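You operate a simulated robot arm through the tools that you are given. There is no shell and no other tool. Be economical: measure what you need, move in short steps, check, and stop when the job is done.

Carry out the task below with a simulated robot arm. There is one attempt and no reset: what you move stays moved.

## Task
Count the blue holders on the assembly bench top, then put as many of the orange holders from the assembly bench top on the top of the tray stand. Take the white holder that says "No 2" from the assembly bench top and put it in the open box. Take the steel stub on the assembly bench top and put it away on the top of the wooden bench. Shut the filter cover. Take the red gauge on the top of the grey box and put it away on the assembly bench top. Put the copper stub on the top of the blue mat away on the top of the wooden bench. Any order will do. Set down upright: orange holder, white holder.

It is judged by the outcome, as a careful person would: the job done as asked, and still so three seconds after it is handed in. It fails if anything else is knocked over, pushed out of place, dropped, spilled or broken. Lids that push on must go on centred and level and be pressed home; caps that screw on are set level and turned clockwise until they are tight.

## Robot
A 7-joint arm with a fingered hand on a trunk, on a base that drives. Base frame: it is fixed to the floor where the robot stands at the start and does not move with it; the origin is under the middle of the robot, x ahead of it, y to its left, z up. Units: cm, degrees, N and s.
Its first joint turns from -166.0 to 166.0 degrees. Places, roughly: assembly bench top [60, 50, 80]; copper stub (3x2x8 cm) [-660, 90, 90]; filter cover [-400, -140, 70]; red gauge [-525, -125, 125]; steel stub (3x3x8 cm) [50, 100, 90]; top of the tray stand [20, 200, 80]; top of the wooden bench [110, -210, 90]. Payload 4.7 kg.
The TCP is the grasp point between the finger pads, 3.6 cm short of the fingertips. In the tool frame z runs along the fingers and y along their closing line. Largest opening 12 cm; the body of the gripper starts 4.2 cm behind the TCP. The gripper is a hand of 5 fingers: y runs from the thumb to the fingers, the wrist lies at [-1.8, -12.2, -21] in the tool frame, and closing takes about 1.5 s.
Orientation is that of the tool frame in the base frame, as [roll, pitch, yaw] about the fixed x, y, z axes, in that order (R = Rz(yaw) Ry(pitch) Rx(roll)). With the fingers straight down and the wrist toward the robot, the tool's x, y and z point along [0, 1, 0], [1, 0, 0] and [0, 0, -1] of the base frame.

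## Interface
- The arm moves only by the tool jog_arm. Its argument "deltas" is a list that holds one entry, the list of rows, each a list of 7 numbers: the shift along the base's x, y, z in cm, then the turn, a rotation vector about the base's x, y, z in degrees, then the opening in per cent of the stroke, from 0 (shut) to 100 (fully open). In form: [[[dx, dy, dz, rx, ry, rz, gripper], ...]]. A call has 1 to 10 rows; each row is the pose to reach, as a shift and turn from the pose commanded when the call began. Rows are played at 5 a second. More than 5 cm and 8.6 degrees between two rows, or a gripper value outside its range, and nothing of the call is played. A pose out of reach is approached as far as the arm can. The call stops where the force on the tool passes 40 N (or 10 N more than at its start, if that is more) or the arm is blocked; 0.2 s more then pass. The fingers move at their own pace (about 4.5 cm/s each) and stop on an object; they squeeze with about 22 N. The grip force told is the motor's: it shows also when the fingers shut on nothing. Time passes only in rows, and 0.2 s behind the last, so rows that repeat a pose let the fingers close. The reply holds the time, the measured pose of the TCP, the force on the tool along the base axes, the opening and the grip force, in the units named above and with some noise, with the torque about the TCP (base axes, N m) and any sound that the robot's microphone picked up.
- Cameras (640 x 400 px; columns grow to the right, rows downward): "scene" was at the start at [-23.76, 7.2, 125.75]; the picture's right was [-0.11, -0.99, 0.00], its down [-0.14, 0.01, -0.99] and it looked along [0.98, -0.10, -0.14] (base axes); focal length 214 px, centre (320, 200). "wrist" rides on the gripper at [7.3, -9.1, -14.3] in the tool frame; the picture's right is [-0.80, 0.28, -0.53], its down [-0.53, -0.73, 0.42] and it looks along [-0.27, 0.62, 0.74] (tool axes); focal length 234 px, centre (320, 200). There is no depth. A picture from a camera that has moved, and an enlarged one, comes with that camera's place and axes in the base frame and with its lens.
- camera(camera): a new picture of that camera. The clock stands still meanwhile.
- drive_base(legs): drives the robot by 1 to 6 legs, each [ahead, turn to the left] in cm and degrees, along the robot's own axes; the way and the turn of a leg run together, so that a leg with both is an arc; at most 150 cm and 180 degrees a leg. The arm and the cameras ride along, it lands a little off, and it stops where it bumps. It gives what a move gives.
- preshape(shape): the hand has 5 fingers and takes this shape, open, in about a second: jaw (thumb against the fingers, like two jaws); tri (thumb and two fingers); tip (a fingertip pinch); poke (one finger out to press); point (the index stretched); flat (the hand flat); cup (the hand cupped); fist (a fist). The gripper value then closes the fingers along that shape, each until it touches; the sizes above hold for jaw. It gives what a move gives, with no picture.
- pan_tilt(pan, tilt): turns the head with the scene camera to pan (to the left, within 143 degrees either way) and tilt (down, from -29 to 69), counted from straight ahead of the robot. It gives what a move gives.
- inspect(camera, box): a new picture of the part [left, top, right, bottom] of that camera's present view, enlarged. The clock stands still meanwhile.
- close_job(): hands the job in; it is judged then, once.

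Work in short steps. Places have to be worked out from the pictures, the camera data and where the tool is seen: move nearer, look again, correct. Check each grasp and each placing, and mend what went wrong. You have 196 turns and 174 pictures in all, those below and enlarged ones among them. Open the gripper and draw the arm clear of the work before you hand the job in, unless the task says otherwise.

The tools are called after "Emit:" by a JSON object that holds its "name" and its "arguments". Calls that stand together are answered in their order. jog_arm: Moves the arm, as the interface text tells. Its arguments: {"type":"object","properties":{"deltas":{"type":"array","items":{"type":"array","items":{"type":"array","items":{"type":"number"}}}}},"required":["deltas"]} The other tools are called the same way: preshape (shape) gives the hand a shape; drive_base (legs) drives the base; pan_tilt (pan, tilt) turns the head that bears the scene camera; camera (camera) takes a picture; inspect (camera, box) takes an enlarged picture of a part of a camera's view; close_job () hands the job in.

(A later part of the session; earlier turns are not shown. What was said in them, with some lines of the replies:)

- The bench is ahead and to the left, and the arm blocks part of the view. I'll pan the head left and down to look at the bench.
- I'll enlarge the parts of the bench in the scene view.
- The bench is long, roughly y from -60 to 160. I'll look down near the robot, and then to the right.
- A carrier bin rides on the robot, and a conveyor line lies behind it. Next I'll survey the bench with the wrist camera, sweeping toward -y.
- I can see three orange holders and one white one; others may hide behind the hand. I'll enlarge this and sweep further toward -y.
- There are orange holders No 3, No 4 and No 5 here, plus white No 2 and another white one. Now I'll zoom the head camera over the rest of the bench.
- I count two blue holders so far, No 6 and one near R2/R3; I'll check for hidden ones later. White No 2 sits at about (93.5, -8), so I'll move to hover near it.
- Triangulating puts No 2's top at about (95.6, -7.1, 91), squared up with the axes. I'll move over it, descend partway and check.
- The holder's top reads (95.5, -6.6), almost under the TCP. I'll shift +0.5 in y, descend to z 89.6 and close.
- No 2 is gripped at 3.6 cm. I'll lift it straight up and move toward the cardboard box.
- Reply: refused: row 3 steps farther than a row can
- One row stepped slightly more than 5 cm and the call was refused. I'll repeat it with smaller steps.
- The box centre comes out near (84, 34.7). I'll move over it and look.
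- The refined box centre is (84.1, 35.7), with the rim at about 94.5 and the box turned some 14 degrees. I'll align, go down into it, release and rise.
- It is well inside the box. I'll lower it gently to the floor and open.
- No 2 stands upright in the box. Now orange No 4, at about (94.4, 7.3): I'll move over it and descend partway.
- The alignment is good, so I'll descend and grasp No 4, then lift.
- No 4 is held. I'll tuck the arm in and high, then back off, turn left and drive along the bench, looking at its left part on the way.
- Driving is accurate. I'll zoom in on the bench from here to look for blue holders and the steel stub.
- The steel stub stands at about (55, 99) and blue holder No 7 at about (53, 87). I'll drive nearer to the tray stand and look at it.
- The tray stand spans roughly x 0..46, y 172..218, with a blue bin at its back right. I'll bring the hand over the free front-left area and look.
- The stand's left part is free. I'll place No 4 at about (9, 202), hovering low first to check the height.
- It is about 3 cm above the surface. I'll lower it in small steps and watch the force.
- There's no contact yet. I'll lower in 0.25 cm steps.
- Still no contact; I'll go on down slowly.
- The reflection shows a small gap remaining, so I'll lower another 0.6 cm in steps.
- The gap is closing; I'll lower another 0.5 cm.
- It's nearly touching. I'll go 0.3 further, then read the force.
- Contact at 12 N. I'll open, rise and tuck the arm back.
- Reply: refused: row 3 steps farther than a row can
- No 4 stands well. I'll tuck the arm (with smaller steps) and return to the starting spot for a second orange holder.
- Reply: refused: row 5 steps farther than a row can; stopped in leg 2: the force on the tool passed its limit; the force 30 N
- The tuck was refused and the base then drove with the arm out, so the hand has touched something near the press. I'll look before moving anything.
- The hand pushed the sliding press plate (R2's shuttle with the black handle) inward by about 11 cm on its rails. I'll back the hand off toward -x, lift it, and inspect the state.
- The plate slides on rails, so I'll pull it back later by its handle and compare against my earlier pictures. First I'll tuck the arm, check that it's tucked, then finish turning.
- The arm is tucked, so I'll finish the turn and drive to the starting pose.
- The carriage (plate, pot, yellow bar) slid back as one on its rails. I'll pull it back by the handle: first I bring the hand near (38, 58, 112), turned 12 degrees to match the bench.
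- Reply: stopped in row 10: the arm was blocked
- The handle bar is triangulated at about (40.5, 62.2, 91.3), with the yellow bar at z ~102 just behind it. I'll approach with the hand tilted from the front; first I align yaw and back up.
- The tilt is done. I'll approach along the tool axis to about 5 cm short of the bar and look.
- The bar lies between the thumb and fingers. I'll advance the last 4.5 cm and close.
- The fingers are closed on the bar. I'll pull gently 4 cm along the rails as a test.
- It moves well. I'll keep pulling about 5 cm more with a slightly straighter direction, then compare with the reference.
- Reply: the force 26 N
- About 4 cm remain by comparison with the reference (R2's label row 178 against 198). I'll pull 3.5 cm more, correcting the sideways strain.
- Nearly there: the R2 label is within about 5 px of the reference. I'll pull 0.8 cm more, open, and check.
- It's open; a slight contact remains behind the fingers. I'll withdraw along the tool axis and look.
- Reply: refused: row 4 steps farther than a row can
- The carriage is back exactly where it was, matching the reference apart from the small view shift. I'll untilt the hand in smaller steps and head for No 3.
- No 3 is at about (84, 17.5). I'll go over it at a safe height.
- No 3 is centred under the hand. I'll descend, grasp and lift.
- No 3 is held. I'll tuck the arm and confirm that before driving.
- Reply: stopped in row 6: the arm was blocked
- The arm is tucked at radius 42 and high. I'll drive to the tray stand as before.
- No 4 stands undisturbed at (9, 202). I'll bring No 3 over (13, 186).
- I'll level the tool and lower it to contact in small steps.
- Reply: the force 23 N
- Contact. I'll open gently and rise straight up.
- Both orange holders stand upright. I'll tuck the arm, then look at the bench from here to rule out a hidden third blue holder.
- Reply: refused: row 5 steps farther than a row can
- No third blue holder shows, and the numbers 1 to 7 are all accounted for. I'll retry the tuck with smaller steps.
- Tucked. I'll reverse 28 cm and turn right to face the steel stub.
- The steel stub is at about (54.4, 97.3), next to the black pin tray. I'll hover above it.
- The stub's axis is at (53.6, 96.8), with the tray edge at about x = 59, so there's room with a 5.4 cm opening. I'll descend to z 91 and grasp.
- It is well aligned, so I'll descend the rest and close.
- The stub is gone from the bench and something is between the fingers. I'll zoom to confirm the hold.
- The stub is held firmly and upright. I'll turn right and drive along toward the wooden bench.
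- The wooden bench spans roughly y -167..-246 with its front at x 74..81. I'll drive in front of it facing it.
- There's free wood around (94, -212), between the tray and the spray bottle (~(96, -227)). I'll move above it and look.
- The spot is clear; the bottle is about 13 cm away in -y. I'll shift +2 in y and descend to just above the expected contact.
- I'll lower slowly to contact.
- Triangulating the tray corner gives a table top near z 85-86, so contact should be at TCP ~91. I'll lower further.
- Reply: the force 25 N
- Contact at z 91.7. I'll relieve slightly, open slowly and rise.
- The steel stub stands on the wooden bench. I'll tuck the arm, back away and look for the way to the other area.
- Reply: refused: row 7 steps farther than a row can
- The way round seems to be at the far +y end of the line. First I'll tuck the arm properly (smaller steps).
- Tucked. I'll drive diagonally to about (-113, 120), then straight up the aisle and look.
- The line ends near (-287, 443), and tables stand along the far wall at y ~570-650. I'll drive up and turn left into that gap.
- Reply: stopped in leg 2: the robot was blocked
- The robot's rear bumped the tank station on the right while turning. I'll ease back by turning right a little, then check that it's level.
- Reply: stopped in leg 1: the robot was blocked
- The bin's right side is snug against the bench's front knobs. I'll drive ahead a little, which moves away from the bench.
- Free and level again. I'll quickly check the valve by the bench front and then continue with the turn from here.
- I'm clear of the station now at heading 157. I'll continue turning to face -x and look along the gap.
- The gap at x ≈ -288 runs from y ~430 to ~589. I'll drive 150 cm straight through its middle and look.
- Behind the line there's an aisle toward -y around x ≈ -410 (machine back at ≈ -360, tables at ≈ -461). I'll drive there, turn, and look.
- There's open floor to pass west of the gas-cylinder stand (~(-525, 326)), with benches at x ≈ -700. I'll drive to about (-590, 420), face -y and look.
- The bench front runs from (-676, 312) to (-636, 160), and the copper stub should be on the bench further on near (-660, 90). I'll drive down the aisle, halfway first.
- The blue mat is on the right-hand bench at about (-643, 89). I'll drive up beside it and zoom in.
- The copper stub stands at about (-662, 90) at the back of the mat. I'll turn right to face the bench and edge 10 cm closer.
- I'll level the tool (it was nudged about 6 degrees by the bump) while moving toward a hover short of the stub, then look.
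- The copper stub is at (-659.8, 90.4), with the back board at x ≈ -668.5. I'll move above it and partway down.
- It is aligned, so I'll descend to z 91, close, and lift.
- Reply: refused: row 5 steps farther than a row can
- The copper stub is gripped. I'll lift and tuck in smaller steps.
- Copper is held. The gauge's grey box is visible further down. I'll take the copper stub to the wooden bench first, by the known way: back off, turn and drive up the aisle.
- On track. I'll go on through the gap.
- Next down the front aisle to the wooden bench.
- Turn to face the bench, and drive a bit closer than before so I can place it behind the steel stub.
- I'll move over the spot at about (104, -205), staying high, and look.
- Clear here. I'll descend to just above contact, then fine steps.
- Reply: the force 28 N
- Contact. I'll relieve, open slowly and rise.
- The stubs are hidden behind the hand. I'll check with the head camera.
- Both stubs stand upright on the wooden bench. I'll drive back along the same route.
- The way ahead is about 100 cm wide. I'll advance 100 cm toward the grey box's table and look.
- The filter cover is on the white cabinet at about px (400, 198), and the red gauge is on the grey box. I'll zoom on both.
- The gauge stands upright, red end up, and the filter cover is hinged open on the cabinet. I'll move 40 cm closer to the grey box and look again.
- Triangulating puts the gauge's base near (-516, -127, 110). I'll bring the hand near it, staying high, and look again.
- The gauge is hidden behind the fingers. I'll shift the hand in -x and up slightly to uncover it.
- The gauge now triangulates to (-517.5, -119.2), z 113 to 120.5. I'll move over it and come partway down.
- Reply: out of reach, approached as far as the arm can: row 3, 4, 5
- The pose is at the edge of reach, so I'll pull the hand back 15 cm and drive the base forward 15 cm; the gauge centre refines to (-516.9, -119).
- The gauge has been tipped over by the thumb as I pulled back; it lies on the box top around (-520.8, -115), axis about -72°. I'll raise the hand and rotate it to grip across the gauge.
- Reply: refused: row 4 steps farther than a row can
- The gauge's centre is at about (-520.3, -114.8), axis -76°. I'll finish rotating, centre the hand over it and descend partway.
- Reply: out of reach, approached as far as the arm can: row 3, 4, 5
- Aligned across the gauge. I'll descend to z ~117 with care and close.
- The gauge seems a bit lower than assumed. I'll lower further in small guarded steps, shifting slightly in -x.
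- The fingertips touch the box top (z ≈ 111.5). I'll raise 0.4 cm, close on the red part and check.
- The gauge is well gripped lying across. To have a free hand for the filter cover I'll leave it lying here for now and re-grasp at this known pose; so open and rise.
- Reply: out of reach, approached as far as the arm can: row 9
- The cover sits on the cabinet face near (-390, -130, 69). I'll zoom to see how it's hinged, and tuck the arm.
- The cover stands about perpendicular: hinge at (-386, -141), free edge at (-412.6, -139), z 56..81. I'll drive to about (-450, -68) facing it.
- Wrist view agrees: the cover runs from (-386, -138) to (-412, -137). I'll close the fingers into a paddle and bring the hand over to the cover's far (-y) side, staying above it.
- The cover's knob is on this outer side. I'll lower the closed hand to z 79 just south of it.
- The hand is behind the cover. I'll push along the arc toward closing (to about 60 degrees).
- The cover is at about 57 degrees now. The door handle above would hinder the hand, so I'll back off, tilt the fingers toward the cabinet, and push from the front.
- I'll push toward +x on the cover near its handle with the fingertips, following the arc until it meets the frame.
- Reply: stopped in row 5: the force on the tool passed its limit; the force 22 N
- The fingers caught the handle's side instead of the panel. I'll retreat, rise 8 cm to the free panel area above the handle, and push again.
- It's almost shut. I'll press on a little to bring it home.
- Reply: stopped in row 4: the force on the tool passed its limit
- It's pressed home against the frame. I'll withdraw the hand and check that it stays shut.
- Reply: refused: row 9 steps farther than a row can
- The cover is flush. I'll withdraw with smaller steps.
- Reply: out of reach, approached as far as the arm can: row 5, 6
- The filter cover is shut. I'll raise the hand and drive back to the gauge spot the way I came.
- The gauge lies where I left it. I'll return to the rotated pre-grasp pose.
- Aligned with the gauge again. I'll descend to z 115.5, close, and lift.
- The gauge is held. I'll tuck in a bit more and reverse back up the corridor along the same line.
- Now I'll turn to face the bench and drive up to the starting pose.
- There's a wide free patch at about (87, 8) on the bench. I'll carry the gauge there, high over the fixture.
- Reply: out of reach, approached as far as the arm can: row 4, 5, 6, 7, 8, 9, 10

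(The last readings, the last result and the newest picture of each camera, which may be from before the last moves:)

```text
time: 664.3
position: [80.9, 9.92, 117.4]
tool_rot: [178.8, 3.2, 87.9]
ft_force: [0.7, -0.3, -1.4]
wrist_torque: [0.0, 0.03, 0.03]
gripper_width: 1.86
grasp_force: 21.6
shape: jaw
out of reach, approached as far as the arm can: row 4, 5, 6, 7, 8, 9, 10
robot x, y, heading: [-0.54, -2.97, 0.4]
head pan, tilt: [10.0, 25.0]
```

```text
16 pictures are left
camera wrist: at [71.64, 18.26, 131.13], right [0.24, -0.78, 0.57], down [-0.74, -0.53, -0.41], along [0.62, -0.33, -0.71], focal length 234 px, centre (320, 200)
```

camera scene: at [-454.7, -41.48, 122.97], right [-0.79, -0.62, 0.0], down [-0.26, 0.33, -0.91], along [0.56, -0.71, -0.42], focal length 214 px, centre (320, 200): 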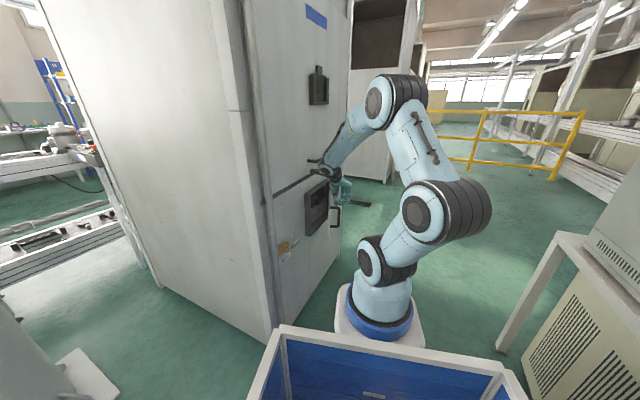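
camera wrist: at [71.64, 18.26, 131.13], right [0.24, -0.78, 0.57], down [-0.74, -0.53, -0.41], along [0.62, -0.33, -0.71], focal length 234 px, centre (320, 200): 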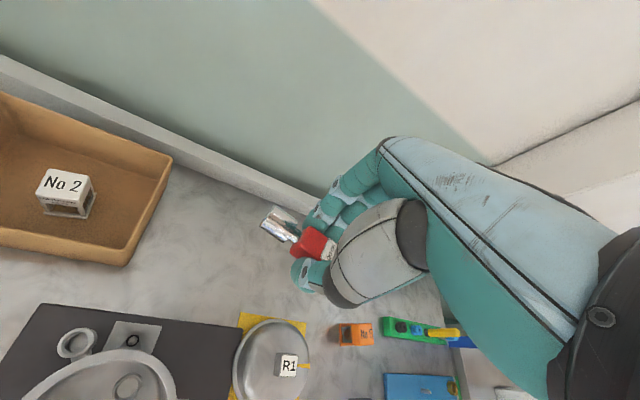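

The arm can't quite turn that far in this configuration, so I'll reduce the yaw by 12 degrees and use (82.5, 9.5), which is clear too.

Emit:
{"name": "jog_arm", "arguments": {"deltas": [[[-4, 1, 1, 0, 0, -8, 0], [-4.5, 1.5, 1, 0, 0, -14, 0], [-4.5, 1.5, -3, 0, 0, -14, 0], [-4.5, 1.5, -7, 0, 0, -14, 0], [-4.5, 1.5, -11, 0, 0, -14, 0], [-4.5, 1.5, -15, 0, 0, -14, 0]]]}}

Emit:
{"name": "camera", "arguments": {"camera": "wrist"}}

```text
time: 665.7
position: [76.48, 11.36, 102.47]
tool_rot: [178.7, 3.0, 74.0]
ft_force: [-0.1, 0.1, -0.4]
wrist_torque: [-0.03, -0.04, -0.01]
gripper_width: 1.87
grasp_force: 22.3
shape: jaw
robot x, y, heading: [-0.57, -2.95, 0.4]
head pan, tilt: [10.0, 25.0]
```

```text
15 pictures are left
camera wrist: at [69.52, 21.57, 116.06], right [0.04, -0.82, 0.57], down [-0.85, -0.33, -0.41], along [0.53, -0.47, -0.71], focal length 234 px, centre (320, 200)
```

wrist: 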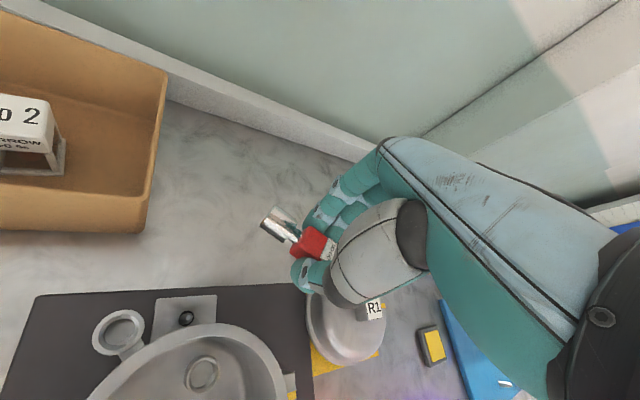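

I'll level the tool and move 8 cm further in +x at this height.

Emit:
{"name": "jog_arm", "arguments": {"deltas": [[[3, -0.5, 1, 1.6, 0.2, 0, 0], [6, -1, 1, 3.3, 0.4, 0, 0], [8.5, -1.5, 0, 3.3, 0.4, 0, 0], [8.5, -1.5, -4, 3.3, 0.4, 0, 0], [8.5, -1.5, -8, 3.3, 0.4, 0, 0], [8.5, -1.5, -11, 3.3, 0.4, 0, 0]]]}}

Emit:
{"name": "camera", "arguments": {"camera": "wrist"}}

```text
time: 667.1
position: [84.95, 9.79, 91.35]
tool_rot: [-179.9, -0.1, 73.9]
ft_force: [-0.4, 0.5, -0.1]
wrist_torque: [0.0, 0.02, 0.0]
gripper_width: 1.9
grasp_force: 21.1
shape: jaw
robot x, y, heading: [-0.63, -2.73, 0.1]
head pan, tilt: [10.0, 25.0]
```

```text
14 pictures are left
camera wrist: at [78.08, 19.17, 105.59], right [0.05, -0.85, 0.52], down [-0.85, -0.31, -0.42], along [0.52, -0.43, -0.74], focal length 234 px, centre (320, 200)
```

wrist: 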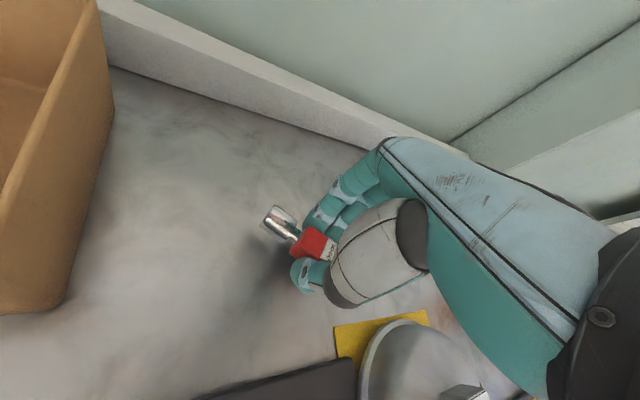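

Clear all round. I'll lower in small steps to contact (expected near z 89).

Emit:
{"name": "jog_arm", "arguments": {"deltas": [[[0, 0, -0.8, 0, 0, 0, 0], [0, 0, -1.4, 0, 0, 0, 0], [0, 0, -1.8, 0, 0, 0, 0], [0, 0, -2.1, 0, 0, 0, 0], [0, 0, -2.4, 0, 0, 0, 0], [0, 0, -2.4, 0, 0, 0, 0]]]}}

```text
time: 668.5
position: [84.84, 9.74, 88.94]
tool_rot: [-179.8, 0.0, 74.0]
ft_force: [0.1, 0.6, -0.5]
wrist_torque: [-0.02, -0.03, -0.01]
gripper_width: 1.87
grasp_force: 21.8
shape: jaw
robot x, y, heading: [-0.61, -2.84, 0.2]
head pan, tilt: [10.0, 25.0]
```

Emit:
{"name": "jog_arm", "arguments": {"deltas": [[[0, 0, -0.2, 0, 0, 0, 0], [0, 0, -0.4, 0, 0, 0, 0], [0, 0, -0.6, 0, 0, 0, 0], [0, 0, -0.6, 0, 0, 0, 0]]]}}

```text
time: 669.5
position: [84.87, 9.76, 88.72]
tool_rot: [179.8, -0.2, 74.0]
ft_force: [-0.9, -2.1, 29.9]
wrist_torque: [0.08, 0.01, -0.02]
gripper_width: 1.94
grasp_force: 22.1
shape: jaw
robot x, y, heading: [-0.61, -2.9, 0.3]
head pan, tilt: [10.0, 25.0]
```

Contact. I'll relieve, open slowly and rise straight up.

Emit:
{"name": "jog_arm", "arguments": {"deltas": [[[0, 0, 0.4, 0, 0, 0, 0], [0, 0, 0.4, 0, 0, 0, 15], [0, 0, 0.4, 0, 0, 0, 35], [0, 0, 0.4, 0, 0, 0, 50], [0, 0, 0.4, 0, 0, 0, 50], [0, 0, 4, 0, 0, 0, 50], [0, 0, 8.5, 0, 0, 0, 50], [0, 0, 13, 0, 0, 0, 50], [-2, 0, 17.5, 0, 0, 0, 50], [-4, 0, 22, 0, 0, 0, 50]]]}}

Emit:
{"name": "camera", "arguments": {"camera": "wrist"}}

```text
time: 671.7
position: [80.93, 9.84, 110.47]
tool_rot: [-179.8, 0.1, 74.1]
ft_force: [-0.4, -0.7, -1.3]
wrist_torque: [0.0, 0.02, -0.02]
gripper_width: 5.99
grasp_force: 0.1
shape: jaw
robot x, y, heading: [-0.49, -2.7, 0.1]
head pan, tilt: [10.0, 25.0]
```

```text
13 pictures are left
camera wrist: at [74.15, 19.28, 124.67], right [0.05, -0.85, 0.53], down [-0.85, -0.31, -0.42], along [0.52, -0.43, -0.74], focal length 234 px, centre (320, 200)
```

wrist: 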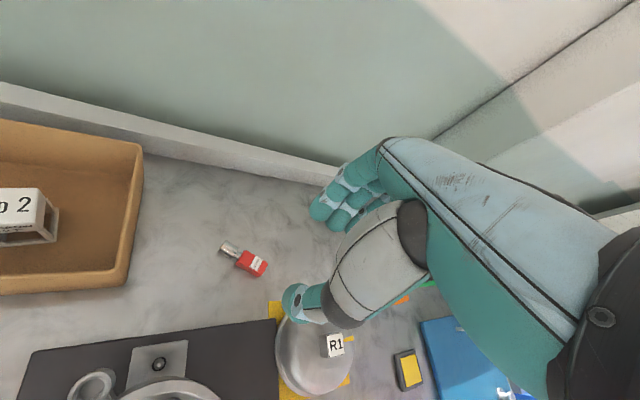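

The gauge lies safely on the bench. I'll retract the arm and take a last look over the bench and the tray stand.

Emit:
{"name": "jog_arm", "arguments": {"deltas": [[[-4.5, -0.5, 1, 0, 0, 0, 60], [-9, -1, 2, 0, 0, 0, 75], [-13.5, -1.5, 3, 0, 0, 0, 75], [-18, -2, 5, 0, 0, 0, 75], [-22.5, -2.5, 7, 0, 0, 0, 75], [-27, -3, 9, 0, 0, 0, 75], [-31, -3.5, 11, 0, 0, 0, 75]]]}}

Emit:
{"name": "pan_tilt", "arguments": {"pan": 35, "tilt": 22}}

Emit:
{"name": "camera", "arguments": {"camera": "scene"}}

Emit:
{"name": "inspect", "arguments": {"camera": "scene", "box": [120, 130, 440, 270]}}

```text
time: 673.3
position: [49.83, 6.13, 121.32]
tool_rot: [-179.8, 0.1, 74.0]
ft_force: [0.3, 0.1, 0.2]
wrist_torque: [-0.02, 0.04, 0.01]
gripper_width: 8.96
grasp_force: 0.0
shape: jaw
robot x, y, heading: [-0.27, -2.95, 0.1]
head pan, tilt: [10.0, 25.0]
```

```text
time: 674.2
position: [50.03, 6.15, 121.31]
tool_rot: [-179.9, 0.0, 74.1]
ft_force: [-0.3, -0.4, 0.7]
wrist_torque: [0.04, -0.03, 0.0]
gripper_width: 9.0
grasp_force: 0.1
shape: jaw
robot x, y, heading: [-0.48, -2.58, -0.2]
head pan, tilt: [35.0, 22.0]
```

```text
12 pictures are left
camera scene: at [-25.93, 10.61, 123.45], right [0.58, -0.82, 0.0], down [-0.31, -0.22, -0.93], along [0.76, 0.53, -0.37], focal length 214 px, centre (320, 200)
```

scene: 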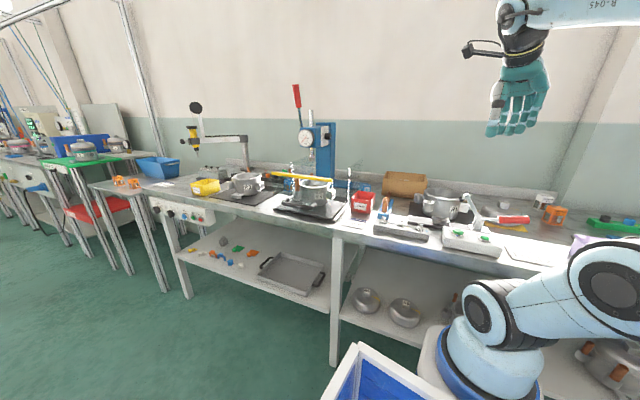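

```text
2.00 times, centred on (280, 200) of scene
camera zoom: at [-25.93, 10.61, 123.45], right [0.58, -0.82, 0.0], down [-0.31, -0.22, -0.93], along [0.76, 0.53, -0.37], focal length 429 px, centre (400, 200)
```

zoom: 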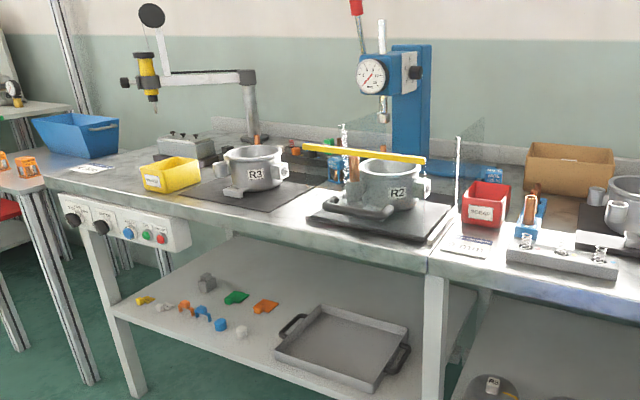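

Everything is in place: two orange holders are on the tray stand, the press carriage is back as it was, the hand is open and the arm is clear. I'm handing the job in.

Emit:
{"name": "close_job", "arguments": {}}

```text
The job is handed in.
```

I handed the job in with all six items done, though I bumped a few things on the way.

- **Blue and orange holders:** I counted two blue holders (No 6 and No 7), so I put two orange ones (No 4 and No 3) upright on the tray stand.
- **White holder No 2:** it stands upright in the open cardboard box.
- **Steel and copper stubs:** both stand on the wooden bench.
- **Filter cover:** it is shut and pressed home against its frame.
- **Red gauge:** it lies on its side on the assembly bench. I tipped it over on the grey box before picking it up.

**Bumps on the way**
- The hand pushed the press carriage holding pot R2 inward by about 13 cm. I pulled it back by its handle until it matched my earlier pictures.
- The base bumped the leak-test station with the 4 bar sign while turning. I saw no damage, but I have no earlier picture to tell whether its blue BLEED valve handle moved.
- I probably drove over a blue hose on the floor of the rear aisle.
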